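You operate a simulated robot arm through the tools that you are given. There is no shell and no other tool. Be economical: measure what you need, move in short steps, check, and stop when the job is done.

You are at the controls of a simulated two-armed robot. One attempt, no reset.

JOB
Squeeze the half lemon and tip the juice into the mixing bowl.
Fine: the lemon ends on the pine board, squeezer back; spill under a spoonful.

The check looks at the end state, three seconds after you hand in, the way a careful person would. Anything else that was tipped, shoved, dropped, spilled or broken makes it a failure.

ROBOT AND FRAMES
Two 7-joint arms with fingered hands on one trunk, on a base that drives. Base frame: it is fixed to the floor where the robot stands at the start and does not move with it; the origin is under the middle of the robot, x ahead of it, y to its left, z up. Units: m, rad, N and s.
The left shoulder is at the start at [0.02, 0.208, 1.323], the right one opposite. Places, roughly: mortar [-1.75, 2.5, 0.25]; pine board [0.7, 0.2, 0.9]. Payload 5 kg a hand.
Tool frame (each hand has its own): the origin (TCP) lies between the finger pads and is the grasp point; the fingertips stand 0.048 m ahead of it; z points along the fingers, y is the line along which they close. The gripper opens to 0.16 m. The gripper's body begins 0.056 m behind the TCP. The gripper is a hand of 4 fingers: y runs from the thumb to the fingers, the wrist lies at [-0.026, -0.142, -0.252] in the tool frame.
Orientation is that of the tool frame in the base frame, as a unit quaternion [w, x, y, z]. With the fingers straight down and the wrist toward the robot, the tool's x, y and z point along [0, 1, 0], [1, 0, 0] and [0, 0, -1] of the base frame.

CONTROLS
- The arms move only by the tool nudge_tool. It takes "left_targets", "right_targets" or both (then of equal length, played together; a hand with none holds still); each is a list of rows, each a list of 2 entries, a list of its own where there are three numbers: the shift along the tool's x, y, z in units of 25 mm (1.0 is 25 mm), then the turn, a rotation vector about the tool's x, y, z in units of 5 degrees (1.0 is 5 degrees). In form: [[[x, y, z], [wx, wy, wz]], ...]. A call has 1 to 10 rows; each row shifts and turns the commanded pose from where the row before left it, along the tool's axes as they then stand. A call with a number of a shift or a turn outside -1 to 1 is refused whole. Each row takes 0.2 s and may step no farther than 0.05 m and 0.15 rad from the row before; otherwise, the whole call is refused. Where a pose cannot be reached the arm comes as near as it can. A force on the tool above 40 N (or 10 N above the force at the start of the call, whichever is more), or a blocked arm, ends the call early, and 0.2 s more pass. In this call time passes only in rows, and 0.2 s behind the last. The reply holds the time, the measured pose of the TCP, the force on the tool along the base axes, the opening and the grip force, in the units named above and with some noise, with the torque about the TCP (base axes, N m) and any sound that the robot's microphone picked up.
- Cameras (640 x 400 px; columns grow to the right, rows downward): "scene" is now at [0.0994, -0.0164, 1.5183]; the picture's right is [-0.16, -0.99, 0.00], its down [-0.51, 0.09, -0.85] and it looks along [0.84, -0.14, -0.52] (base axes); focal length 252 px, centre (320, 200). "left" rides on the left gripper at [-0.087, -0.133, -0.189] in its tool frame; the picture's right is [-0.83, -0.26, 0.49], its down [0.51, -0.71, 0.49] and it looks along [0.22, 0.66, 0.72] (tool axes); focal length 238 px, centre (320, 200). "right" rides on the right gripper at [0.087, -0.133, -0.189] in its tool frame; the picture's right is [-0.83, 0.26, -0.49], its down [-0.51, -0.71, 0.49] and it looks along [-0.22, 0.66, 0.72] (tool axes); focal length 238 px, centre (320, 200). There is no depth. A picture from a camera that has moved, and an enlarged one, comes with that camera's place and axes in the base frame and with its lens.
- capture(camera): a new picture of that camera. No time passes.
- move_column(by): slides the trunk up (or, below 0, down) by that many m; the arms and the scene camera ride with it, the base frame stays. It gives what a move gives, with no picture.
- drive_base(legs): drives the robot by 1 to 6 legs, each [ahead, left, turn to the left] in m, m and rad, along the robot's own axes; the way and the turn of a leg run together, so that a leg with both is an arc; at most 1.5 m and 3.142 rad a leg. The arms and the cameras ride along, it lands a little off, and it stops where it bumps. It gives what a move gives.
- set_fingers(index, middle, ring, thumb_bend, thumb_turn, hand): sets how far each is bent, from 0 (flat) to 1 (curled in); at 0.3 the hand is open as for a grip, at 0.7 the pads meet at the TCP. One left out holds its place. A second passes; each finger stops where it meets its share of the squeeze, and holds until it gets a number again. It is the only way to open and close the hand. It gives what a move gives, with no picture; readings hold the bend of each and the force on the fingers (four entries, about 0 where the hand has none), thumb and palm. thumb_turn goes from beside the hand (0) to across from the fingers (1), as for a grip.
- aim_head(pan, tilt): turns the head with the scene camera to pan (to the left, within 1.501 rad either way) and tilt (down, from -0.506 to 1.204), counted from straight ahead of the robot. It gives what a move gives.
- close_up(camera, box): a new picture of the part [left, top, right, bottom] of that camera's present view, enlarged. No time passes.
- sign_off(): hands the job in; it is judged then, once.

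Work in short steps. Places have to be worked out from the pictures, the camera data and where the tool is seen: move nearer, look again, correct. Check each grasp and each placing, and mend what went wrong. You have 120 turns and 88 pictures in all, those below and enlarged ones among them. Open the grippers and draw the arms clear of the work before you hand the job in, unless the task says otherwise; then end with one line.

The tools are called after "Emit:" by a JSON object that holds its "name" and its "arguments". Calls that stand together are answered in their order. nudge_tool: Moves the arms, as the interface text tells. Its arguments: {"type":"object","properties":{"left_targets":{"type":"array","items":{"type":"array"}},"right_targets":{"type":"array","items":{"type":"array"}}},"required":[]} The other tools are called the same way: move_column (by) slides the trunk up or down; set_fingers (index, middle, ring, thumb_bend, thumb_turn, hand) moves the fingers one by one; drive_base (legs) drives the base; aim_head (pan, tilt) turns the head that bears the scene camera; capture (camera) takes a picture; close_up (camera, box) takes an enlarged picture of a part of a camera's view; sign_off () hands the job in.

At the start:

```text
time: 0.0
left_tool_pos: [0.6609, 0.2509, 1.34]
left_ee_rot: [0.0, 0.707, 0.707, -0.001]
left_ft_force: [-0.7, -0.4, -0.9]
left_wrist_torque: [-0.02, 0.03, -0.02]
left_width: 0.1597
left_grasp_force: 0.1
left_shape: jaw
left_bend: [0.3, 0.3, 0.3, 0.3, 0.98]
left_finger forces: [0.0, 0.0, 0.0, 0.0, 0.0, 0.0]
right_tool_pos: [0.6104, -0.2188, 1.3353]
right_ee_rot: [0.0, 0.707, 0.707, 0.001]
right_ft_force: [0.0, -0.2, -0.9]
right_wrist_torque: [-0.02, -0.02, 0.02]
right_width: 0.1596
right_grasp_force: 0.0
right_shape: jaw
right_bend: [0.3, 0.3, 0.3, 0.3, 0.98]
right_finger forces: [0.0, 0.0, 0.1, 0.0, 0.0, 0.0]
trunk travel left (down, up): [-0.325, 0.365]
robot x, y, heading: [0.0018, 0.0006, 0.003]
head pan, tilt: [-0.166, 0.548]
```

scene: 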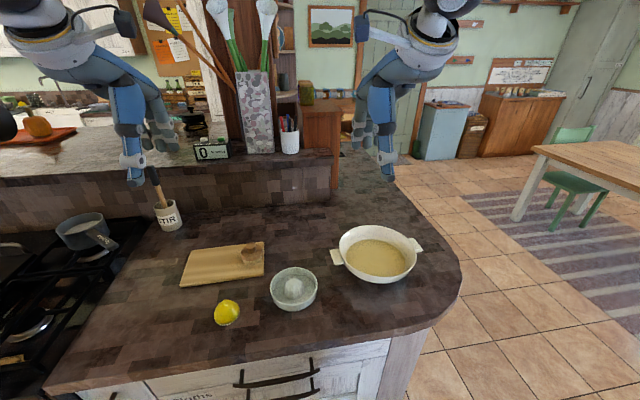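
right: 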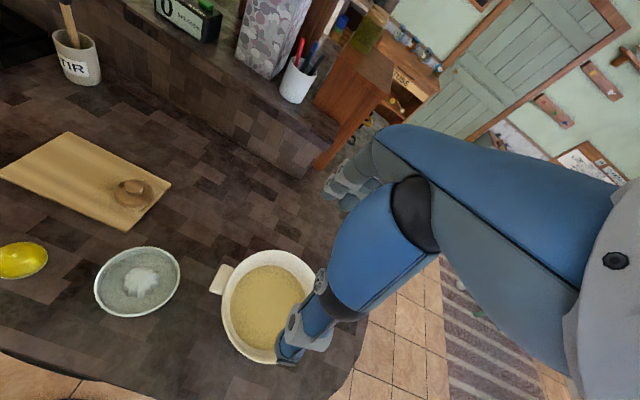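
left: 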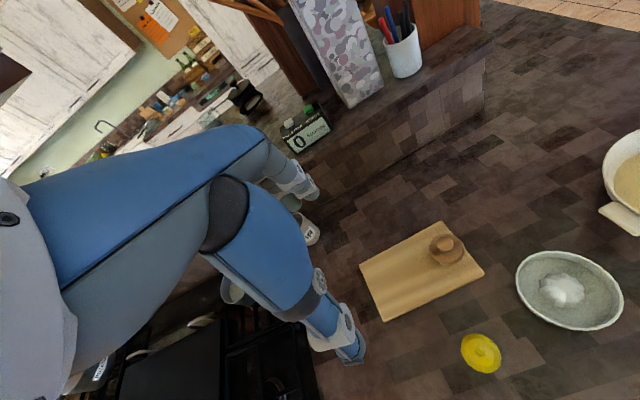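

The counter appears to sit near z≈0.88–0.9 (board ray agrees with the listed board place), not 0.22. I look closer at the objects.

Emit:
{"name": "close_up", "arguments": {"camera": "scene", "box": [160, 210, 320, 340]}}

Emit:
{"name": "close_up", "arguments": {"camera": "scene", "box": [260, 200, 440, 320]}}

Emit:
{"name": "close_up", "arguments": {"camera": "left", "box": [340, 200, 640, 390]}}

```text
3.08 times, centred on (240, 275) of scene
camera zoom: at [0.0994, -0.0164, 1.5183], right [-0.16, -0.99, 0.0], down [-0.51, 0.09, -0.85], along [0.84, -0.14, -0.52], focal length 776 px, centre (566, -31)
```

zoom: 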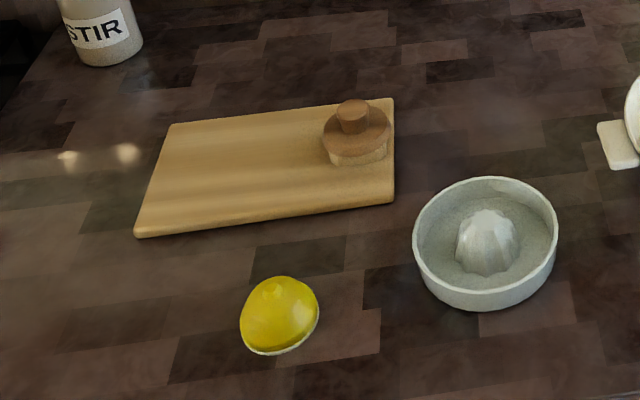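

```text
3.33 times, centred on (350, 260) of scene
camera zoom: at [0.0994, -0.0164, 1.5183], right [-0.16, -0.99, 0.0], down [-0.51, 0.09, -0.85], along [0.84, -0.14, -0.52], focal length 841 px, centre (220, 0)
```

zoom: 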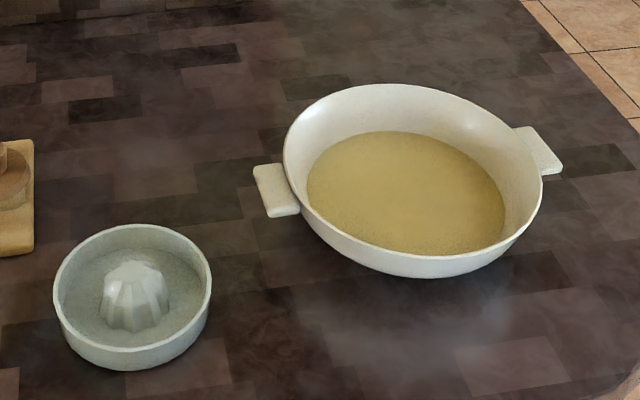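

```text
2.11 times, centred on (490, 295) of left
camera zoom: at [0.526, 0.1657, 1.5283], right [-0.26, -0.83, -0.49], down [-0.71, 0.51, -0.49], along [0.66, 0.22, -0.72], focal length 502 px, centre (-38, 0)
```

zoom: 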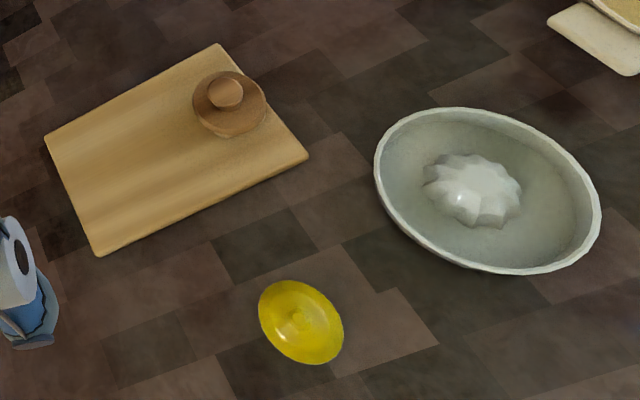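

Triangulating gives: lemon half ≈(0.54, 0.16), squeezer ≈(0.61, −0.03) with ~14 cm rim, mixing bowl ≈(0.64, −0.28), counter ≈0.9. I bring the left hand down to well above the lemon, in free air.

Emit:
{"name": "nudge_tool", "arguments": {"left_targets": [[[-0.36, -0.48, 1], [0, 0, 0]], [[-0.36, -0.48, 1], [0, 0, 0]], [[-0.36, -0.48, 1], [0, 0, 0]], [[-0.36, -0.48, 1], [0, 0, 0]], [[-0.36, -0.48, 1], [0, 0, 0]], [[-0.36, -0.48, 1], [0, 0, 0]], [[-0.36, -0.48, 1], [0, 0, 0]], [[-0.36, -0.48, 1], [0, 0, 0]], [[-0.36, -0.48, 1], [0, 0, 0]], [[-0.36, -0.48, 1], [0, 0, 0]]]}}

Emit:
{"name": "aim_head", "arguments": {"pan": 0.0, "tilt": 0.8}}

Emit:
{"name": "capture", "arguments": {"camera": "left"}}

Emit:
{"name": "capture", "arguments": {"camera": "scene"}}

```text
time: 2.2
left_tool_pos: [0.5393, 0.1605, 1.0878]
left_ee_rot: [0.0, 0.707, 0.707, 0.0]
left_ft_force: [1.1, -0.8, 1.1]
left_wrist_torque: [0.06, 0.07, -0.03]
left_width: 0.1595
left_grasp_force: 0.0
left_shape: jaw
left_bend: [0.3, 0.3, 0.3, 0.3, 0.98]
left_finger forces: [0.0, 0.0, 0.1, 0.0, 0.0, 0.0]
right_tool_pos: [0.6104, -0.2191, 1.3346]
right_ee_rot: [-0.001, 0.708, 0.707, 0.0]
right_ft_force: [0.4, -0.7, 0.0]
right_wrist_torque: [0.01, 0.01, 0.02]
right_width: 0.1598
right_grasp_force: 0.1
right_shape: jaw
right_bend: [0.3, 0.3, 0.3, 0.3, 0.98]
right_finger forces: [0.0, 0.1, 0.0, 0.1, 0.0, 0.1]
trunk travel left (down, up): [-0.325, 0.365]
robot x, y, heading: [-0.0009, 0.002, 0.001]
head pan, tilt: [-0.166, 0.548]
```

```text
time: 3.0
left_tool_pos: [0.5382, 0.1594, 1.0875]
left_ee_rot: [0.0, 0.707, 0.708, 0.0]
left_ft_force: [-0.3, 0.3, 0.0]
left_wrist_torque: [0.01, -0.01, 0.02]
left_width: 0.1598
left_grasp_force: 0.1
left_shape: jaw
left_bend: [0.3, 0.3, 0.3, 0.3, 0.98]
left_finger forces: [0.0, 0.0, 0.0, 0.0, 0.1, 0.0]
right_tool_pos: [0.6107, -0.2189, 1.3361]
right_ee_rot: [0.0, 0.707, 0.707, 0.0]
right_ft_force: [0.2, 0.7, -0.4]
right_wrist_torque: [-0.02, 0.0, 0.01]
right_width: 0.1598
right_grasp_force: 0.0
right_shape: jaw
right_bend: [0.3, 0.3, 0.3, 0.3, 0.98]
right_finger forces: [0.1, 0.1, 0.1, 0.1, 0.0, 0.0]
trunk travel left (down, up): [-0.325, 0.365]
robot x, y, heading: [0.0, -0.0003, 0.006]
head pan, tilt: [0.0, 0.799]
```

```text
81 pictures are left
camera left: at [0.4049, 0.074, 1.2759], right [-0.26, -0.83, -0.49], down [-0.71, 0.51, -0.49], along [0.66, 0.22, -0.72], focal length 238 px, centre (320, 200)
```

left: 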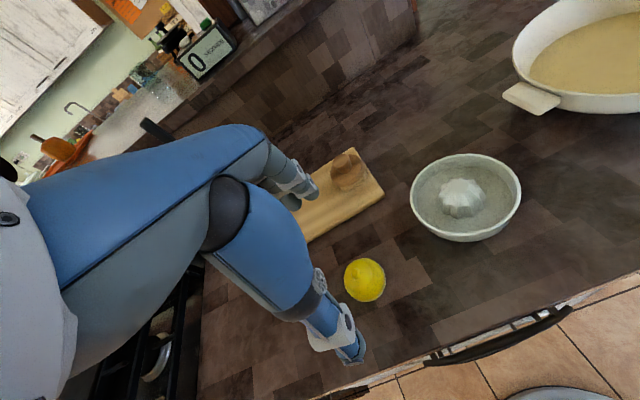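

```text
80 pictures are left
camera scene: at [0.0913, -0.0017, 1.4969], right [0.0, -1.0, 0.0], down [-0.72, 0.0, -0.7], along [0.7, 0.0, -0.72], focal length 252 px, centre (320, 200)
```

scene: 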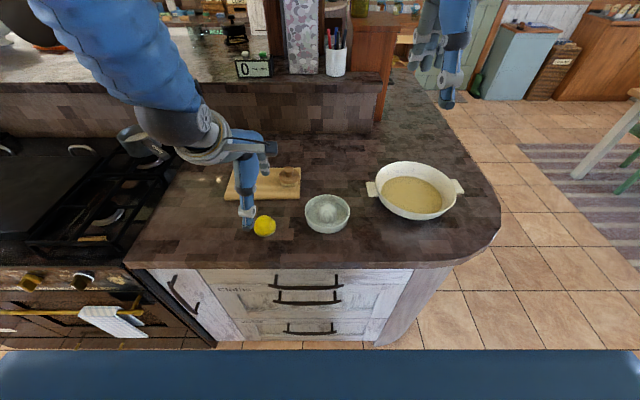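

From both views the lemon is at (0.540, 0.158), centre height ≈0.924. I go straight down to TCP z≈0.99 and look at it from nearby.

Emit:
{"name": "nudge_tool", "arguments": {"left_targets": [[[0, 0, 0.8], [0, 0, 0]], [[0, 0, 0.8], [0, 0, 0]], [[0, 0, 0.8], [0, 0, 0]], [[0, 0, 0.8], [0, 0, 0]], [[0, 0, 0.6], [0, 0, 0]]]}}

Emit:
{"name": "close_up", "arguments": {"camera": "left", "box": [220, 180, 480, 390]}}

Emit:
{"name": "close_up", "arguments": {"camera": "scene", "box": [200, 150, 360, 260]}}

```text
time: 4.2
left_tool_pos: [0.5385, 0.1615, 0.9929]
left_ee_rot: [-0.001, 0.707, 0.707, 0.0]
left_ft_force: [0.8, -0.2, 0.5]
left_wrist_torque: [0.01, 0.05, 0.01]
left_width: 0.1598
left_grasp_force: 0.0
left_shape: jaw
left_bend: [0.3, 0.3, 0.3, 0.3, 0.98]
left_finger forces: [0.0, 0.1, 0.0, 0.0, 0.0, 0.1]
right_tool_pos: [0.6109, -0.2202, 1.3349]
right_ee_rot: [0.0, 0.708, 0.707, 0.0]
right_ft_force: [-0.6, 0.1, 0.0]
right_wrist_torque: [0.0, 0.03, 0.01]
right_width: 0.1594
right_grasp_force: 0.0
right_shape: jaw
right_bend: [0.3, 0.3, 0.3, 0.3, 0.98]
right_finger forces: [0.0, 0.0, 0.0, 0.0, 0.0, 0.0]
trunk travel left (down, up): [-0.325, 0.365]
robot x, y, heading: [-0.0004, -0.0031, 0.003]
head pan, tilt: [0.0, 0.799]
```

```text
1.90 times, centred on (350, 285) of left
camera zoom: at [0.405, 0.0749, 1.1817], right [-0.26, -0.83, -0.49], down [-0.71, 0.51, -0.49], along [0.66, 0.22, -0.72], focal length 454 px, centre (263, 38)
```

zoom: 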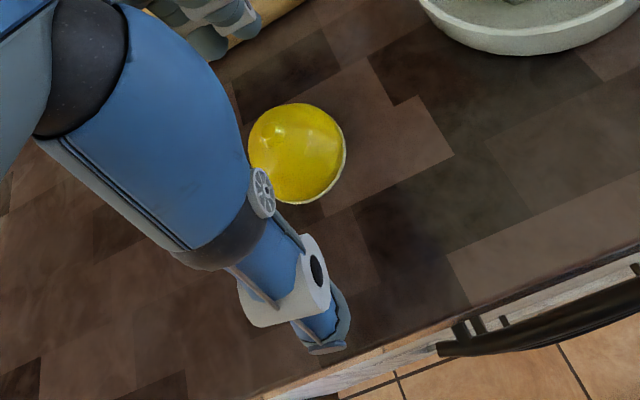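

```text
3.64 times, centred on (280, 205) of scene
camera zoom: at [0.0919, -0.0016, 1.4968], right [0.0, -1.0, 0.0], down [-0.72, 0.0, -0.7], along [0.7, 0.0, -0.72], focal length 918 px, centre (466, 182)
```

zoom: 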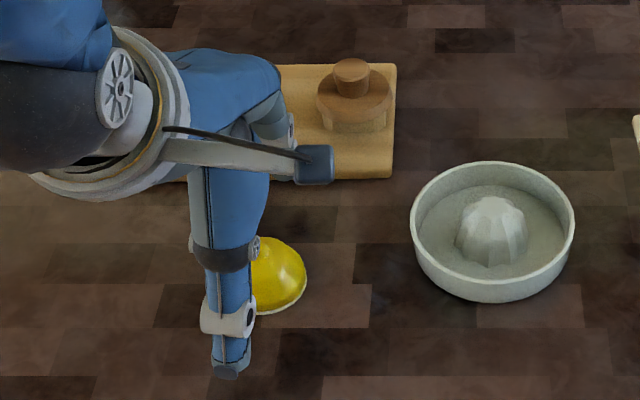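

Lemon radius ≈0.031, centre ≈(0.542, 0.155); fingers straddle it. I lower in small steps to TCP z≈0.967, watching force.

Emit:
{"name": "nudge_tool", "arguments": {"left_targets": [[[-0.2, 0.1, 0.4], [0, 0, 0]], [[0, 0, 0.3], [0, 0, 0]], [[0, 0, 0.3], [0, 0, 0]]]}}

Emit:
{"name": "close_up", "arguments": {"camera": "scene", "box": [200, 150, 360, 260]}}

Emit:
{"name": "close_up", "arguments": {"camera": "right", "box": [0, 100, 240, 300]}}

```text
time: 5.0
left_tool_pos: [0.5416, 0.1558, 0.9706]
left_ee_rot: [0.0, 0.707, 0.707, 0.0]
left_ft_force: [0.7, -0.1, 0.5]
left_wrist_torque: [0.03, 0.03, 0.02]
left_width: 0.1596
left_grasp_force: 0.0
left_shape: jaw
left_bend: [0.3, 0.3, 0.3, 0.3, 0.98]
left_finger forces: [0.0, 0.0, 0.0, 0.1, 0.1, 0.0]
right_tool_pos: [0.6114, -0.2186, 1.3348]
right_ee_rot: [0.0, 0.707, 0.707, -0.001]
right_ft_force: [1.2, 0.1, 0.5]
right_wrist_torque: [0.05, 0.04, 0.01]
right_width: 0.1598
right_grasp_force: 0.1
right_shape: jaw
right_bend: [0.3, 0.3, 0.3, 0.3, 0.98]
right_finger forces: [0.1, 0.0, 0.1, 0.0, 0.0, 0.0]
trunk travel left (down, up): [-0.325, 0.365]
robot x, y, heading: [0.0028, 0.0001, 0.003]
head pan, tilt: [0.0, 0.799]
```

```text
3.64 times, centred on (280, 205) of scene
camera zoom: at [0.0918, -0.0019, 1.4968], right [0.0, -1.0, 0.0], down [-0.72, 0.0, -0.7], along [0.7, 0.0, -0.72], focal length 918 px, centre (466, 182)
```

zoom: 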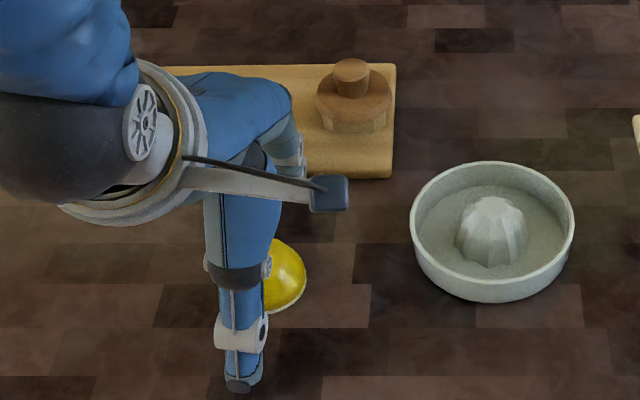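

```text
2.00 times, centred on (120, 200) of right
camera zoom: at [0.4786, -0.133, 1.5242], right [0.26, -0.83, 0.49], down [-0.71, -0.51, -0.49], along [0.66, -0.22, -0.72], focal length 477 px, centre (720, 200)
```

zoom: 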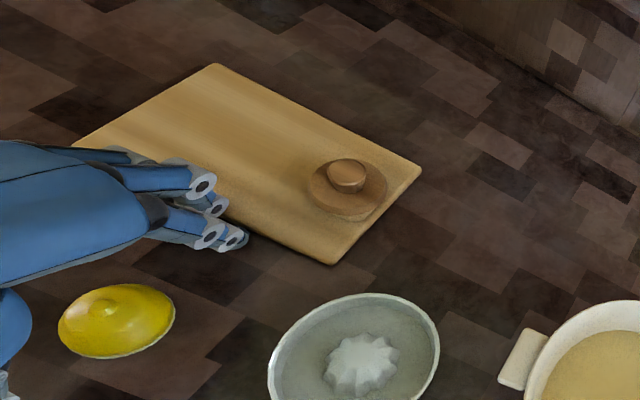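

No contact yet; fingertips ≈0.92 and the lemon sits between thumb and fingers. I go 8 mm lower then begin closing gently.

Emit:
{"name": "nudge_tool", "arguments": {"left_targets": [[[0, 0, 0.35], [0, 0, 0]]]}}

Emit:
{"name": "set_fingers", "arguments": {"hand": "left", "index": 0.45, "middle": 0.45, "ring": 0.45, "thumb_bend": 0.45, "thumb_turn": 1}}

Emit:
{"name": "close_up", "arguments": {"camera": "left", "box": [220, 180, 480, 390]}}

Emit:
{"name": "close_up", "arguments": {"camera": "right", "box": [0, 150, 200, 300]}}

```text
time: 5.4
left_tool_pos: [0.543, 0.158, 0.9667]
left_ee_rot: [0.004, 0.707, 0.707, 0.004]
left_ft_force: [-6.6, -0.4, 36.7]
left_wrist_torque: [0.55, -3.09, 0.09]
left_width: 0.1571
left_grasp_force: 0.1
left_shape: jaw
left_bend: [0.3, 0.3, 0.3, 0.3, 0.98]
left_finger forces: [0.1, 35.7, 0.1, 0.0, 0.5, 0.1]
right_tool_pos: [0.6077, -0.2192, 1.3378]
right_ee_rot: [0.001, 0.707, 0.707, 0.0]
right_ft_force: [-0.2, 1.2, -0.3]
right_wrist_torque: [0.02, -0.03, 0.01]
right_width: 0.1596
right_grasp_force: 0.0
right_shape: jaw
right_bend: [0.3, 0.3, 0.3, 0.3, 0.98]
right_finger forces: [0.0, 0.0, 0.2, 0.0, 0.0, 0.1]
trunk travel left (down, up): [-0.325, 0.365]
robot x, y, heading: [-0.0018, 0.0024, -0.005]
head pan, tilt: [0.0, 0.799]
```

```text
time: 5.7
left_tool_pos: [0.5502, 0.1569, 0.9697]
left_ee_rot: [0.01, 0.706, 0.708, 0.006]
left_ft_force: [-0.5, -1.8, 38.1]
left_wrist_torque: [0.04, -1.62, -0.23]
left_width: 0.1241
left_grasp_force: 18.7
left_shape: fingers
left_bend: [0.43, 0.34, 0.45, 0.41, 0.99]
left_finger forces: [9.1, 19.3, 0.0, 0.0, 9.0, 0.1]
right_tool_pos: [0.6081, -0.2191, 1.336]
right_ee_rot: [0.0, 0.707, 0.707, 0.0]
right_ft_force: [0.5, 0.2, 0.0]
right_wrist_torque: [0.0, 0.03, 0.0]
right_width: 0.1597
right_grasp_force: 0.2
right_shape: jaw
right_bend: [0.3, 0.3, 0.3, 0.3, 0.98]
right_finger forces: [0.0, 0.0, 0.1, 0.0, 0.0, 0.0]
trunk travel left (down, up): [-0.325, 0.365]
robot x, y, heading: [0.0034, -0.0026, 0.002]
head pan, tilt: [0.0, 0.799]
stopped (left hand): the force on the tool passed its limit (the readings are from after the stop); the commanded pose is now the measured one
```

```text
1.90 times, centred on (350, 285) of left
camera zoom: at [0.4121, 0.0705, 1.1556], right [-0.25, -0.84, -0.49], down [-0.7, 0.5, -0.51], along [0.67, 0.22, -0.71], focal length 454 px, centre (263, 38)
```

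zoom: 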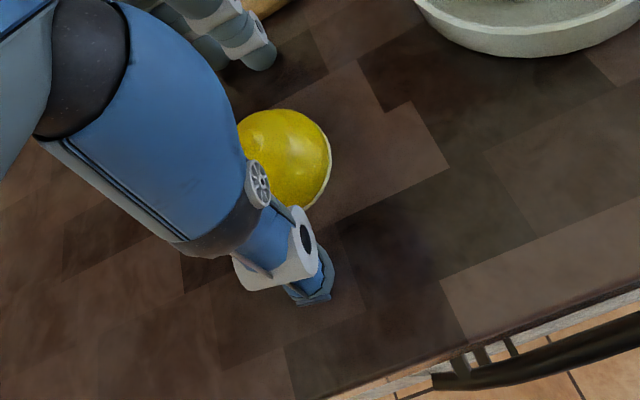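

```text
2.67 times, centred on (100, 225) of right
camera zoom: at [0.4764, -0.1336, 1.525], right [0.26, -0.83, 0.49], down [-0.71, -0.51, -0.49], along [0.66, -0.22, -0.72], focal length 636 px, centre (907, 133)
```

zoom: 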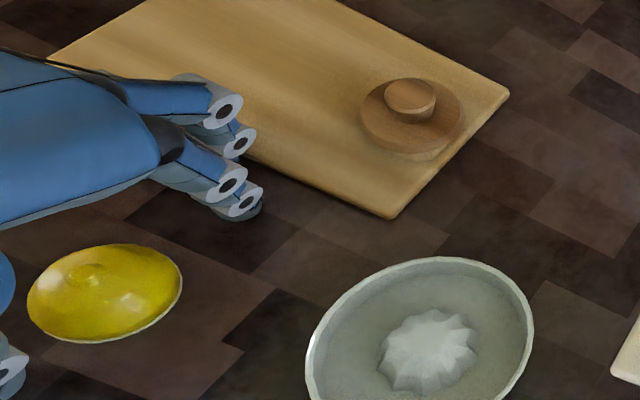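

The middle finger and thumb tips touched the surface (tips ≈0.92 low). I lift about 12 mm to relieve that before closing further, and check whether board moved.

Emit:
{"name": "nudge_tool", "arguments": {"left_targets": [[[0, -0.1, -0.3], [0, 0, 0]], [[0, -0.1, -0.3], [0, 0, 0]]]}}

Emit:
{"name": "close_up", "arguments": {"camera": "scene", "box": [200, 150, 360, 260]}}

```text
time: 6.3
left_tool_pos: [0.5405, 0.1582, 0.9791]
left_ee_rot: [0.002, 0.706, 0.708, 0.002]
left_ft_force: [-0.4, -1.0, 0.3]
left_wrist_torque: [0.0, -0.04, 0.03]
left_width: 0.1117
left_grasp_force: 0.1
left_shape: fingers
left_bend: [0.45, 0.39, 0.45, 0.45, 0.99]
left_finger forces: [0.0, 0.0, 0.0, 0.0, 0.1, 0.1]
right_tool_pos: [0.609, -0.2189, 1.335]
right_ee_rot: [0.0, 0.707, 0.707, 0.0]
right_ft_force: [-0.3, 0.3, 0.5]
right_wrist_torque: [0.0, 0.0, 0.0]
right_width: 0.1594
right_grasp_force: 0.1
right_shape: jaw
right_bend: [0.3, 0.3, 0.3, 0.3, 0.98]
right_finger forces: [0.1, 0.1, 0.0, 0.0, 0.1, 0.1]
trunk travel left (down, up): [-0.325, 0.365]
robot x, y, heading: [0.0008, -0.0003, -0.001]
head pan, tilt: [0.0, 0.799]
```

```text
3.64 times, centred on (280, 205) of scene
camera zoom: at [0.0905, -0.0019, 1.4967], right [0.0, -1.0, 0.0], down [-0.72, 0.0, -0.7], along [0.7, 0.0, -0.72], focal length 918 px, centre (466, 182)
```

zoom: 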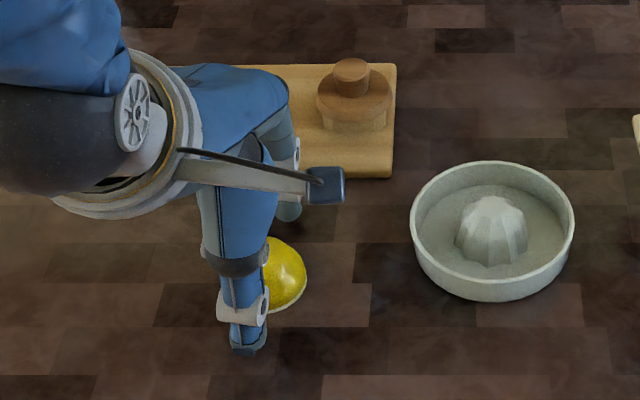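

Nothing else moved. Now I close on the lemon.

Emit:
{"name": "set_fingers", "arguments": {"hand": "left", "index": 0.55, "middle": 0.55, "ring": 0.55, "thumb_bend": 0.55, "thumb_turn": 1}}

Emit:
{"name": "close_up", "arguments": {"camera": "left", "box": [220, 180, 480, 390]}}

Emit:
{"name": "close_up", "arguments": {"camera": "right", "box": [0, 150, 200, 300]}}

```text
time: 7.3
left_tool_pos: [0.5419, 0.1573, 0.9806]
left_ee_rot: [0.004, 0.707, 0.708, 0.003]
left_ft_force: [-1.1, 0.0, -0.1]
left_wrist_torque: [-0.01, -0.01, -0.01]
left_width: 0.0715
left_grasp_force: 0.1
left_shape: fingers
left_bend: [0.55, 0.55, 0.55, 0.55, 1.0]
left_finger forces: [0.0, 0.0, 0.1, 0.0, 0.1, 0.0]
right_tool_pos: [0.6098, -0.2193, 1.3347]
right_ee_rot: [0.0, 0.707, 0.707, 0.0]
right_ft_force: [0.6, 0.0, 0.4]
right_wrist_torque: [-0.02, -0.02, -0.01]
right_width: 0.1594
right_grasp_force: 0.2
right_shape: jaw
right_bend: [0.3, 0.3, 0.3, 0.3, 0.98]
right_finger forces: [0.0, 0.0, 0.0, 0.1, 0.1, 0.0]
trunk travel left (down, up): [-0.325, 0.365]
robot x, y, heading: [-0.0006, 0.0002, -0.005]
head pan, tilt: [0.0, 0.799]
```

```text
1.90 times, centred on (350, 285) of left
camera zoom: at [0.406, 0.0712, 1.1676], right [-0.25, -0.84, -0.49], down [-0.7, 0.5, -0.5], along [0.66, 0.22, -0.72], focal length 454 px, centre (263, 38)
```

zoom: 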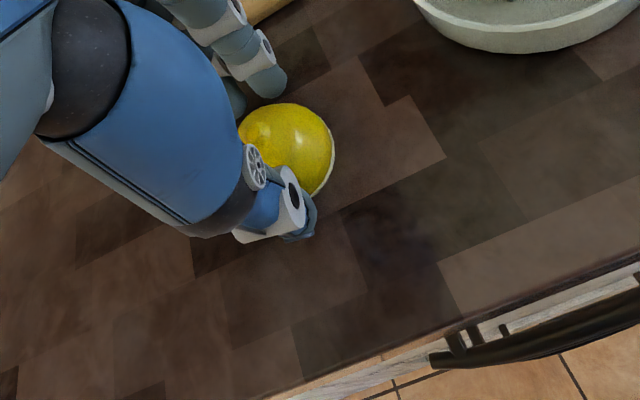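

```text
2.67 times, centred on (100, 225) of right
camera zoom: at [0.478, -0.1329, 1.5243], right [0.26, -0.83, 0.49], down [-0.71, -0.51, -0.49], along [0.66, -0.22, -0.72], focal length 636 px, centre (907, 133)
```

zoom: 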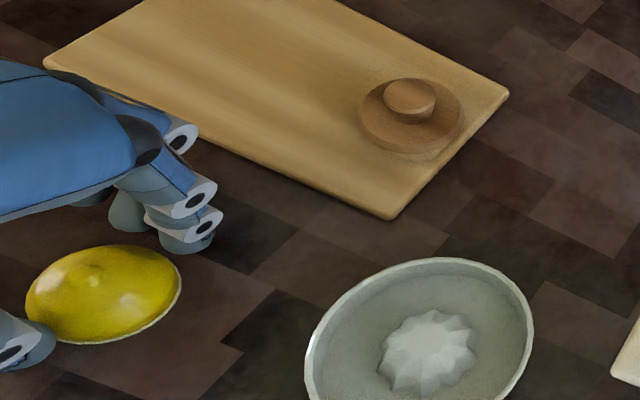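

Thumb and fingers straddle the lemon without contact. I probe down in small steps to find the surface, so as to grip near the lemon's widest part.

Emit:
{"name": "nudge_tool", "arguments": {"left_targets": [[[-0.1, -0.1, 0.16], [0, 0, 0]], [[0, 0, 0.16], [0, 0, 0]]]}}

```text
time: 7.9
left_tool_pos: [0.5413, 0.1548, 0.9746]
left_ee_rot: [0.006, 0.707, 0.708, 0.005]
left_ft_force: [0.8, -0.5, 13.7]
left_wrist_torque: [0.09, -0.37, -0.06]
left_width: 0.0715
left_grasp_force: 6.6
left_shape: fingers
left_bend: [0.55, 0.55, 0.55, 0.55, 1.0]
left_finger forces: [0.0, 11.2, 0.1, 0.1, 2.7, 0.1]
right_tool_pos: [0.61, -0.2193, 1.336]
right_ee_rot: [0.0, 0.707, 0.707, -0.001]
right_ft_force: [-0.7, 0.3, -0.7]
right_wrist_torque: [-0.02, 0.01, 0.0]
right_width: 0.1596
right_grasp_force: 0.0
right_shape: jaw
right_bend: [0.3, 0.3, 0.3, 0.3, 0.98]
right_finger forces: [0.0, 0.0, 0.0, 0.0, 0.0, 0.1]
trunk travel left (down, up): [-0.325, 0.365]
robot x, y, heading: [-0.0015, 0.0022, -0.002]
head pan, tilt: [0.0, 0.799]
```

Middle finger and thumb just reach the counter at TCP 0.975. I lift 3 mm and close the fingers.

Emit:
{"name": "nudge_tool", "arguments": {"left_targets": [[[0, 0, -0.16], [0, 0, 0]]]}}

Emit:
{"name": "set_fingers", "arguments": {"hand": "left", "index": 0.63, "middle": 0.63, "ring": 0.63, "thumb_bend": 0.63}}

Emit:
{"name": "close_up", "arguments": {"camera": "right", "box": [0, 150, 200, 300]}}

```text
time: 8.3
left_tool_pos: [0.5403, 0.1559, 0.9769]
left_ee_rot: [0.004, 0.707, 0.707, 0.003]
left_ft_force: [1.0, 0.5, -1.1]
left_wrist_torque: [0.0, 0.01, -0.02]
left_width: 0.0712
left_grasp_force: 0.1
left_shape: fingers
left_bend: [0.55, 0.55, 0.55, 0.55, 1.0]
left_finger forces: [0.0, 0.0, 0.0, 0.0, 0.0, 0.0]
right_tool_pos: [0.6098, -0.2189, 1.3362]
right_ee_rot: [0.0, 0.707, 0.707, 0.0]
right_ft_force: [0.3, 0.4, 1.4]
right_wrist_torque: [-0.02, -0.02, -0.04]
right_width: 0.1596
right_grasp_force: 0.1
right_shape: jaw
right_bend: [0.3, 0.3, 0.3, 0.3, 0.98]
right_finger forces: [0.0, 0.1, 0.0, 0.0, 0.0, 0.0]
trunk travel left (down, up): [-0.325, 0.365]
robot x, y, heading: [0.0024, -0.003, 0.005]
head pan, tilt: [0.0, 0.799]
```

```text
time: 9.3
left_tool_pos: [0.5404, 0.1551, 0.978]
left_ee_rot: [0.004, 0.707, 0.707, 0.003]
left_ft_force: [-0.2, -0.3, 0.3]
left_wrist_torque: [0.0, -0.02, 0.01]
left_width: 0.0609
left_grasp_force: 10.6
left_shape: fingers
left_bend: [0.59, 0.61, 0.63, 0.58, 1.0]
left_finger forces: [5.8, 4.5, 0.0, 0.0, 10.6, 0.0]
right_tool_pos: [0.6105, -0.2179, 1.3354]
right_ee_rot: [0.0, 0.707, 0.707, 0.0]
right_ft_force: [-0.3, -0.7, 0.4]
right_wrist_torque: [0.02, 0.03, -0.02]
right_width: 0.1597
right_grasp_force: 0.0
right_shape: jaw
right_bend: [0.3, 0.3, 0.3, 0.3, 0.98]
right_finger forces: [0.0, 0.0, 0.0, 0.0, 0.1, 0.0]
trunk travel left (down, up): [-0.325, 0.365]
robot x, y, heading: [-0.002, -0.0004, 0.001]
head pan, tilt: [0.0, 0.799]
```

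```text
2.67 times, centred on (100, 225) of right
camera zoom: at [0.4781, -0.1328, 1.5243], right [0.26, -0.83, 0.49], down [-0.71, -0.51, -0.49], along [0.66, -0.22, -0.72], focal length 636 px, centre (907, 133)
```

zoom: 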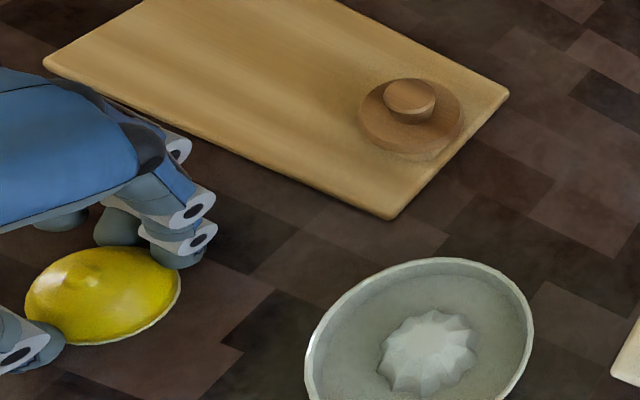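

Index, middle and thumb grip the lemon (10.6 N). I add the ring finger, then lift 5 cm.

Emit:
{"name": "set_fingers", "arguments": {"hand": "left", "ring": 0.75, "index": 0.66, "middle": 0.66, "thumb_bend": 0.65}}

Emit:
{"name": "nudge_tool", "arguments": {"left_targets": [[[0, 0, -0.4], [0, 0, 0]], [[0, 0, -0.4], [0, 0, 0]], [[0, 0, -0.6], [0, 0, 0]], [[0, 0, -0.6], [0, 0, 0]]]}}

Emit:
{"name": "close_up", "arguments": {"camera": "right", "box": [0, 150, 200, 300]}}

Emit:
{"name": "close_up", "arguments": {"camera": "left", "box": [220, 180, 480, 390]}}

```text
time: 10.3
left_tool_pos: [0.5408, 0.1551, 0.9777]
left_ee_rot: [0.004, 0.706, 0.708, 0.004]
left_ft_force: [1.2, -0.9, 0.5]
left_wrist_torque: [0.03, -0.02, -0.02]
left_width: 0.0604
left_grasp_force: 16.0
left_shape: fingers
left_bend: [0.6, 0.62, 0.75, 0.57, 1.0]
left_finger forces: [7.7, 7.9, 0.0, 0.0, 15.3, 0.1]
right_tool_pos: [0.6095, -0.2198, 1.335]
right_ee_rot: [0.001, 0.707, 0.707, 0.001]
right_ft_force: [0.8, 0.0, 0.5]
right_wrist_torque: [0.02, -0.01, -0.02]
right_width: 0.1598
right_grasp_force: 0.1
right_shape: jaw
right_bend: [0.3, 0.3, 0.3, 0.3, 0.98]
right_finger forces: [0.0, 0.1, 0.0, 0.0, 0.0, 0.0]
trunk travel left (down, up): [-0.325, 0.365]
robot x, y, heading: [-0.0004, -0.0001, 0.001]
head pan, tilt: [0.0, 0.799]
```

```text
time: 11.3
left_tool_pos: [0.5371, 0.1562, 1.0275]
left_ee_rot: [0.004, 0.706, 0.708, 0.003]
left_ft_force: [0.5, 0.6, -1.0]
left_wrist_torque: [-0.01, -0.06, 0.0]
left_width: 0.0601
left_grasp_force: 14.7
left_shape: fingers
left_bend: [0.6, 0.62, 0.75, 0.57, 1.0]
left_finger forces: [7.7, 7.3, 0.0, 0.0, 15.2, 0.1]
right_tool_pos: [0.6105, -0.2187, 1.3359]
right_ee_rot: [0.0, 0.707, 0.707, -0.001]
right_ft_force: [0.4, 0.2, 0.2]
right_wrist_torque: [-0.02, -0.06, -0.04]
right_width: 0.1596
right_grasp_force: 0.1
right_shape: jaw
right_bend: [0.3, 0.3, 0.3, 0.3, 0.98]
right_finger forces: [0.1, 0.1, 0.0, 0.1, 0.0, 0.1]
trunk travel left (down, up): [-0.325, 0.365]
robot x, y, heading: [0.0027, 0.003, -0.003]
head pan, tilt: [0.0, 0.799]
```

```text
2.67 times, centred on (100, 225) of right
camera zoom: at [0.4773, -0.1327, 1.5246], right [0.26, -0.83, 0.49], down [-0.71, -0.51, -0.49], along [0.66, -0.22, -0.72], focal length 636 px, centre (907, 133)
```

zoom: 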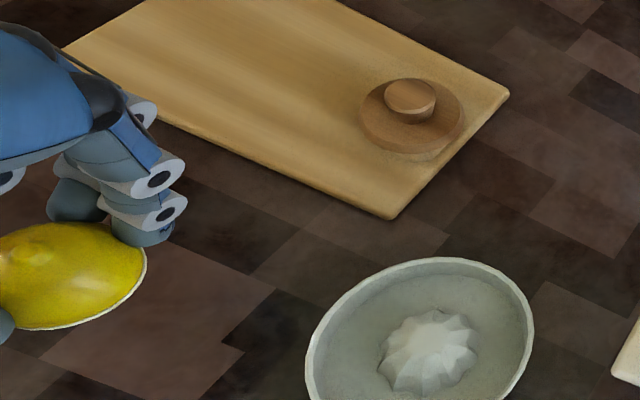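

```text
1.90 times, centred on (350, 285) of left
camera zoom: at [0.4016, 0.0693, 1.2144], right [-0.25, -0.84, -0.49], down [-0.7, 0.5, -0.5], along [0.66, 0.22, -0.72], focal length 454 px, centre (263, 38)
```

zoom: 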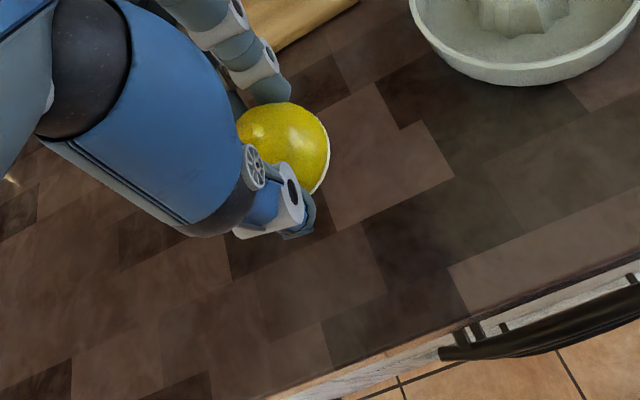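

The lemon is held level and lifted cleanly. Now a fuller view from the right camera and the left to fix the reamer's centre before moving across.

Emit:
{"name": "close_up", "arguments": {"camera": "right", "box": [40, 190, 240, 340]}}

Emit:
{"name": "close_up", "arguments": {"camera": "left", "box": [380, 100, 600, 260]}}

```text
2.67 times, centred on (140, 265) of right
camera zoom: at [0.4773, -0.1327, 1.5246], right [0.26, -0.83, 0.49], down [-0.71, -0.51, -0.49], along [0.66, -0.22, -0.72], focal length 636 px, centre (800, 27)
```

zoom: 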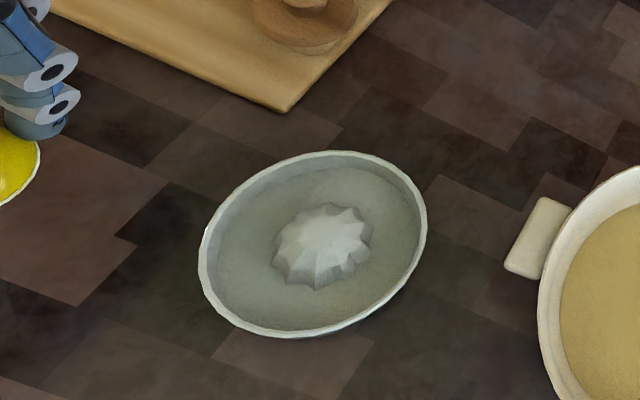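

```text
2.50 times, centred on (490, 180) of left
camera zoom: at [0.4016, 0.0693, 1.2144], right [-0.25, -0.84, -0.49], down [-0.7, 0.5, -0.5], along [0.66, 0.22, -0.72], focal length 596 px, centre (-105, 250)
```

zoom: 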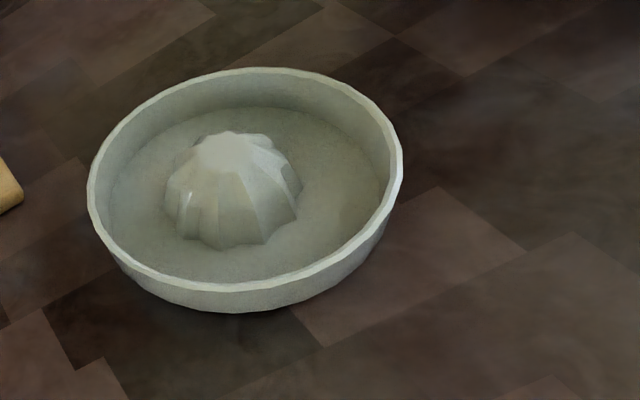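

Both views agree: reamer tip ≈(0.579, −0.027, 0.963), rim centre ≈(0.577, −0.024). I raise and carry the lemon over the reamer at TCP z≈1.08.

Emit:
{"name": "nudge_tool", "arguments": {"left_targets": [[[0, 0, -1], [0, 0, 0]], [[0, 0, -1], [0, 0, 0]], [[-0.9, 0.22, 0], [0, 0, 0]], [[-0.9, 0.22, 0], [0, 0, 0]], [[-0.9, 0.22, 0], [0, 0, 0]], [[-0.9, 0.22, 0], [0, 0, 0]], [[-0.9, 0.22, 0], [0, 0, 0]], [[-0.9, 0.22, 0], [0, 0, 0]], [[-0.9, 0.22, 0], [0, 0, 0]], [[-0.9, 0.22, 0], [0, 0, 0]]]}}

Emit:
{"name": "capture", "arguments": {"camera": "right"}}

Emit:
{"name": "close_up", "arguments": {"camera": "scene", "box": [260, 150, 400, 250]}}

Emit:
{"name": "close_up", "arguments": {"camera": "left", "box": [220, 180, 480, 390]}}

```text
time: 13.5
left_tool_pos: [0.5832, -0.0254, 1.0775]
left_ee_rot: [0.004, 0.706, 0.708, 0.003]
left_ft_force: [-0.1, -0.8, -0.7]
left_wrist_torque: [0.01, 0.01, -0.03]
left_width: 0.0599
left_grasp_force: 15.1
left_shape: fingers
left_bend: [0.6, 0.62, 0.75, 0.57, 1.0]
left_finger forces: [7.6, 7.2, 0.1, 0.1, 14.8, 0.0]
right_tool_pos: [0.6109, -0.2205, 1.3348]
right_ee_rot: [0.0, 0.707, 0.707, 0.0]
right_ft_force: [0.2, -0.5, 0.0]
right_wrist_torque: [0.07, 0.07, 0.04]
right_width: 0.1597
right_grasp_force: 0.0
right_shape: jaw
right_bend: [0.3, 0.3, 0.3, 0.3, 0.98]
right_finger forces: [0.0, 0.0, 0.1, 0.1, 0.0, 0.0]
trunk travel left (down, up): [-0.325, 0.365]
robot x, y, heading: [-0.0021, -0.0022, 0.001]
head pan, tilt: [0.0, 0.799]
```

```text
65 pictures are left
camera right: at [0.4788, -0.1335, 1.5239], right [0.26, -0.83, 0.49], down [-0.71, -0.51, -0.49], along [0.66, -0.22, -0.72], focal length 238 px, centre (320, 200)
```

right: 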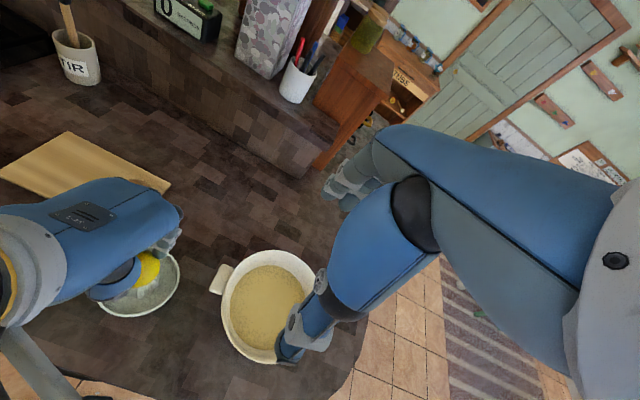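

```text
4.00 times, centred on (330, 200) of scene
camera zoom: at [0.0919, -0.0025, 1.4967], right [0.0, -1.0, 0.0], down [-0.72, 0.0, -0.7], along [0.7, 0.0, -0.72], focal length 1009 px, centre (280, 200)
```

zoom: 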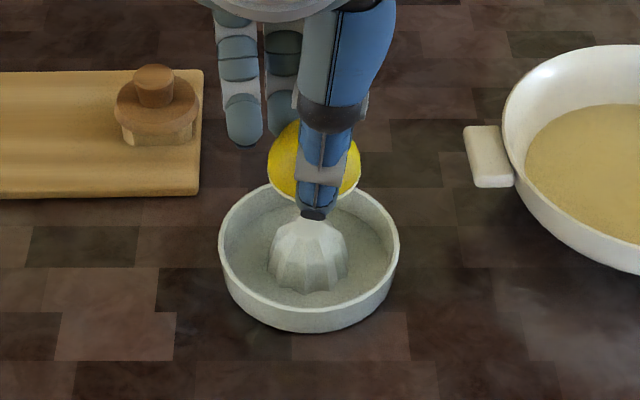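

```text
1.90 times, centred on (350, 285) of left
camera zoom: at [0.4468, -0.1105, 1.2649], right [-0.25, -0.84, -0.49], down [-0.7, 0.5, -0.5], along [0.66, 0.22, -0.72], focal length 454 px, centre (263, 38)
```

zoom: 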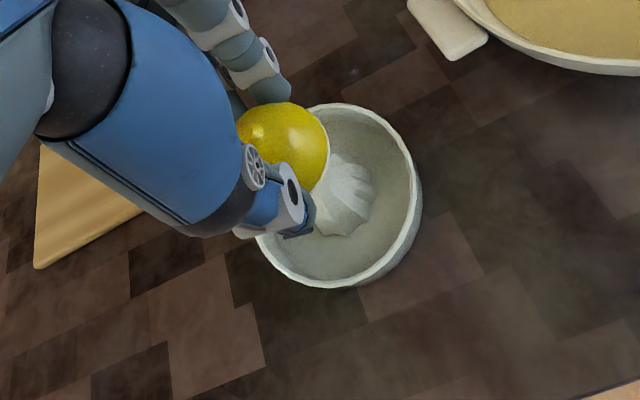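

Lemon centre is over the reamer within ~3 mm. I correct x by −2 mm and descend toward contact (expected near TCP z≈1.035).

Emit:
{"name": "nudge_tool", "arguments": {"left_targets": [[[0, -0.1, 0.6], [0, 0, 0]], [[0, 0, 0.6], [0, 0, 0]], [[0, 0, 0.3], [0, 0, 0]], [[0, 0, 0.2], [0, 0, 0]], [[0, 0, 0.15], [0, 0, 0]]]}}

Emit:
{"name": "close_up", "arguments": {"camera": "scene", "box": [260, 150, 400, 250]}}

```text
time: 14.7
left_tool_pos: [0.5796, -0.0247, 1.0301]
left_ee_rot: [0.004, 0.706, 0.708, 0.004]
left_ft_force: [-0.2, -0.1, 0.2]
left_wrist_torque: [-0.02, -0.04, 0.01]
left_width: 0.0601
left_grasp_force: 14.6
left_shape: fingers
left_bend: [0.6, 0.62, 0.75, 0.57, 1.0]
left_finger forces: [7.7, 7.2, 0.2, 0.0, 15.0, 0.0]
right_tool_pos: [0.6111, -0.2195, 1.3353]
right_ee_rot: [0.0, 0.707, 0.707, 0.0]
right_ft_force: [0.0, 0.1, -0.3]
right_wrist_torque: [-0.01, 0.0, -0.02]
right_width: 0.1594
right_grasp_force: 0.2
right_shape: jaw
right_bend: [0.3, 0.3, 0.3, 0.3, 0.98]
right_finger forces: [0.0, 0.0, 0.0, 0.0, 0.0, 0.1]
trunk travel left (down, up): [-0.325, 0.365]
robot x, y, heading: [0.0027, 0.0029, -0.004]
head pan, tilt: [0.0, 0.799]
```

```text
4.00 times, centred on (330, 200) of scene
camera zoom: at [0.0911, -0.0019, 1.4968], right [0.0, -1.0, 0.0], down [-0.72, 0.0, -0.7], along [0.7, 0.0, -0.72], focal length 1009 px, centre (280, 200)
```

zoom: 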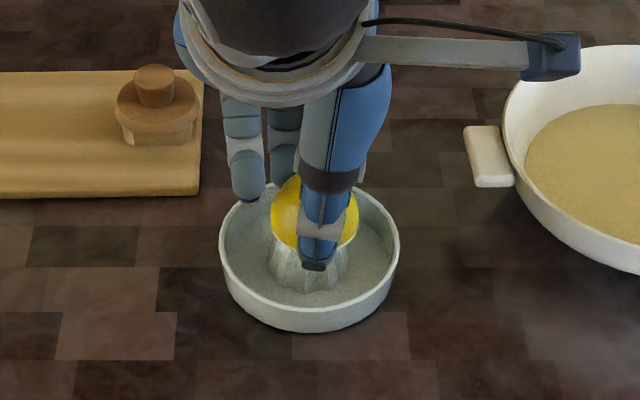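

No contact yet; the free ring finger hangs near the dish's back-left rim, so I curl it up out of the way.

Emit:
{"name": "set_fingers", "arguments": {"hand": "left", "ring": 1.0}}

Emit:
{"name": "close_up", "arguments": {"camera": "scene", "box": [260, 150, 400, 250]}}

Emit:
{"name": "close_up", "arguments": {"camera": "right", "box": [40, 190, 240, 340]}}

```text
time: 15.7
left_tool_pos: [0.5795, -0.0253, 1.031]
left_ee_rot: [0.004, 0.707, 0.708, 0.003]
left_ft_force: [-0.3, -1.5, -0.8]
left_wrist_torque: [-0.02, -0.02, -0.02]
left_width: 0.0602
left_grasp_force: 15.1
left_shape: fingers
left_bend: [0.6, 0.62, 1.0, 0.57, 1.0]
left_finger forces: [7.7, 7.2, 0.0, 0.0, 15.0, 0.1]
right_tool_pos: [0.6122, -0.2194, 1.3357]
right_ee_rot: [0.0, 0.707, 0.707, 0.0]
right_ft_force: [0.5, 0.3, 0.2]
right_wrist_torque: [0.02, -0.01, 0.01]
right_width: 0.1595
right_grasp_force: 0.0
right_shape: jaw
right_bend: [0.3, 0.3, 0.3, 0.3, 0.98]
right_finger forces: [0.1, 0.1, 0.0, 0.0, 0.0, 0.1]
trunk travel left (down, up): [-0.325, 0.365]
robot x, y, heading: [-0.0001, -0.0012, -0.0]
head pan, tilt: [0.0, 0.799]
```

```text
4.00 times, centred on (330, 200) of scene
camera zoom: at [0.0913, -0.0018, 1.4968], right [0.0, -1.0, 0.0], down [-0.72, 0.0, -0.7], along [0.7, 0.0, -0.72], focal length 1009 px, centre (280, 200)
```

zoom: 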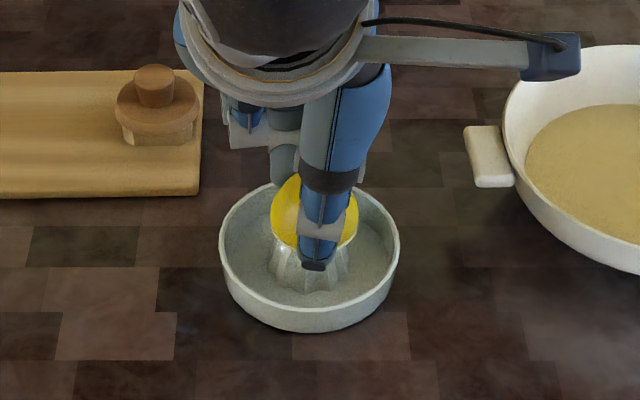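

```text
2.67 times, centred on (140, 265) of right
camera zoom: at [0.4781, -0.1329, 1.5243], right [0.26, -0.83, 0.49], down [-0.71, -0.51, -0.49], along [0.66, -0.22, -0.72], focal length 636 px, centre (800, 27)
```

zoom: 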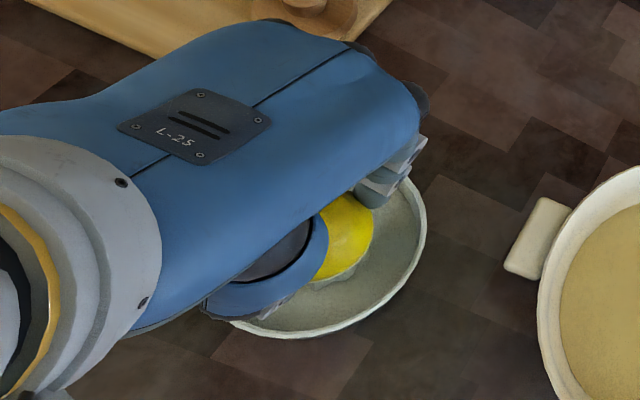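

Ring finger is clear. I press down in small steps until the force rises.

Emit:
{"name": "nudge_tool", "arguments": {"left_targets": [[[0, 0, 0.15], [0, 0, 0]], [[0, 0, 0.15], [0, 0, 0]], [[0, 0, 0.15], [0, 0, 0]], [[0, 0, 0.12], [0, 0, 0]]]}}

```text
time: 16.7
left_tool_pos: [0.5809, -0.025, 1.0198]
left_ee_rot: [0.007, 0.706, 0.708, 0.004]
left_ft_force: [-1.8, 0.1, 20.2]
left_wrist_torque: [0.0, 0.31, 0.01]
left_width: 0.06
left_grasp_force: 18.1
left_shape: fingers
left_bend: [0.6, 0.62, 1.0, 0.58, 1.0]
left_finger forces: [8.5, 9.6, 0.1, 0.0, 19.4, 0.1]
right_tool_pos: [0.6094, -0.2196, 1.3363]
right_ee_rot: [0.0, 0.707, 0.707, 0.0]
right_ft_force: [0.2, -0.2, -0.4]
right_wrist_torque: [-0.01, 0.0, -0.01]
right_width: 0.1595
right_grasp_force: 0.0
right_shape: jaw
right_bend: [0.3, 0.3, 0.3, 0.3, 0.98]
right_finger forces: [0.1, 0.0, 0.1, 0.0, 0.0, 0.0]
trunk travel left (down, up): [-0.325, 0.365]
robot x, y, heading: [-0.0003, 0.0015, -0.003]
head pan, tilt: [0.0, 0.799]
```

Contact with 20 N, slightly off toward the robot side. I ease off, shift 4 mm toward the robot, re-press, and twist back and forth.

Emit:
{"name": "nudge_tool", "arguments": {"left_targets": [[[0, 0, -0.4], [0, 0, 0]], [[0, -0.16, 0], [0, 0, 0]], [[0, 0, 0.4], [0, 0, 0]], [[0, 0, 0.06], [0, 0, 1]], [[0, 0, 0.0], [0, 0, 1]], [[0, 0, 0.0], [0, 0, 1]], [[0, 0, 0], [0, 0, -1]], [[0, 0, 0], [0, 0, -1]], [[0, 0, 0], [0, 0, -1]], [[0, 0, 0], [0, 0, -1]]]}}

Emit:
{"name": "close_up", "arguments": {"camera": "scene", "box": [260, 150, 400, 250]}}

```text
time: 18.9
left_tool_pos: [0.5748, -0.0237, 1.0158]
left_ee_rot: [0.004, 0.675, 0.738, 0.003]
left_ft_force: [-0.6, 1.1, 12.5]
left_wrist_torque: [0.1, 0.11, -0.05]
left_width: 0.0609
left_grasp_force: 18.3
left_shape: fingers
left_bend: [0.6, 0.62, 1.0, 0.58, 1.0]
left_finger forces: [9.7, 8.8, 0.0, 0.0, 18.1, 0.0]
right_tool_pos: [0.6086, -0.219, 1.3358]
right_ee_rot: [0.0, 0.707, 0.707, 0.0]
right_ft_force: [0.5, 0.0, 0.2]
right_wrist_torque: [0.07, 0.05, 0.01]
right_width: 0.1597
right_grasp_force: 0.0
right_shape: jaw
right_bend: [0.3, 0.3, 0.3, 0.3, 0.98]
right_finger forces: [0.0, 0.0, 0.1, 0.0, 0.1, 0.0]
trunk travel left (down, up): [-0.325, 0.365]
robot x, y, heading: [-0.0014, -0.0005, -0.001]
head pan, tilt: [0.0, 0.799]
```

```text
4.00 times, centred on (330, 200) of scene
camera zoom: at [0.0906, -0.0018, 1.4968], right [0.0, -1.0, 0.0], down [-0.72, 0.0, -0.7], along [0.7, 0.0, -0.72], focal length 1009 px, centre (280, 200)
```

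zoom: 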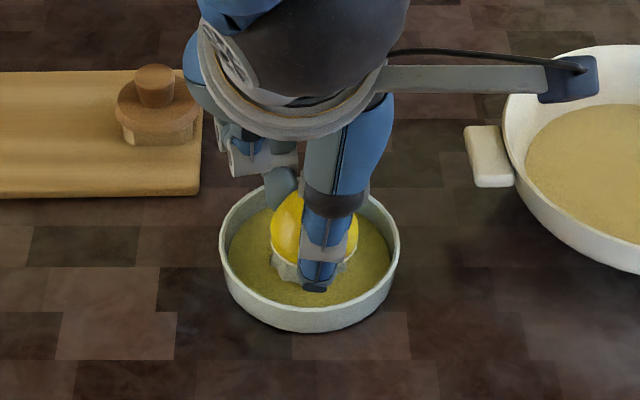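

Juice is already collecting in the dish. I press a bit further and keep twisting.

Emit:
{"name": "nudge_tool", "arguments": {"left_targets": [[[0, 0, 0.1], [0, 0, 1]], [[0, 0, 0.1], [0, 0, 1]], [[0, 0, 0.05], [0, 0, 1]], [[0, 0, 0.05], [0, 0, 1]], [[0, 0, 0.05], [0, 0, 1]], [[0, 0, 0], [0, 0, -1]], [[0, 0, 0], [0, 0, -1]], [[0, 0, 0], [0, 0, -1]], [[0, 0, 0], [0, 0, -1]], [[0, 0, 0], [0, 0, -1]]]}}

Emit:
{"name": "close_up", "arguments": {"camera": "scene", "box": [260, 150, 400, 250]}}

```text
time: 21.1
left_tool_pos: [0.5769, -0.0249, 1.0081]
left_ee_rot: [0.005, 0.674, 0.739, 0.005]
left_ft_force: [4.2, 3.4, 30.3]
left_wrist_torque: [0.27, 0.01, -0.11]
left_width: 0.0619
left_grasp_force: 22.2
left_shape: fingers
left_bend: [0.6, 0.62, 1.0, 0.58, 1.0]
left_finger forces: [12.9, 11.4, 0.1, 0.0, 20.0, 0.0]
right_tool_pos: [0.6102, -0.218, 1.3366]
right_ee_rot: [0.0, 0.707, 0.707, 0.0]
right_ft_force: [0.0, -0.9, -0.2]
right_wrist_torque: [-0.01, 0.0, 0.02]
right_width: 0.1595
right_grasp_force: 0.0
right_shape: jaw
right_bend: [0.3, 0.3, 0.3, 0.3, 0.98]
right_finger forces: [0.0, 0.1, 0.1, 0.0, 0.0, 0.1]
trunk travel left (down, up): [-0.325, 0.365]
robot x, y, heading: [0.0005, 0.0022, -0.0]
head pan, tilt: [0.0, 0.799]
```

```text
4.00 times, centred on (330, 200) of scene
camera zoom: at [0.0899, -0.002, 1.497], right [0.0, -1.0, 0.0], down [-0.72, 0.0, -0.7], along [0.7, 0.0, -0.72], focal length 1009 px, centre (280, 200)
```

zoom: 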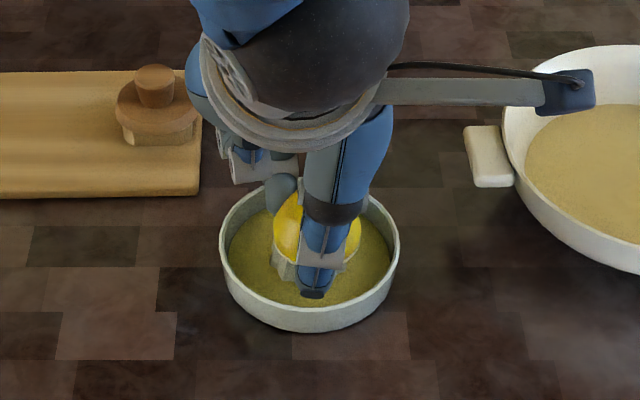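

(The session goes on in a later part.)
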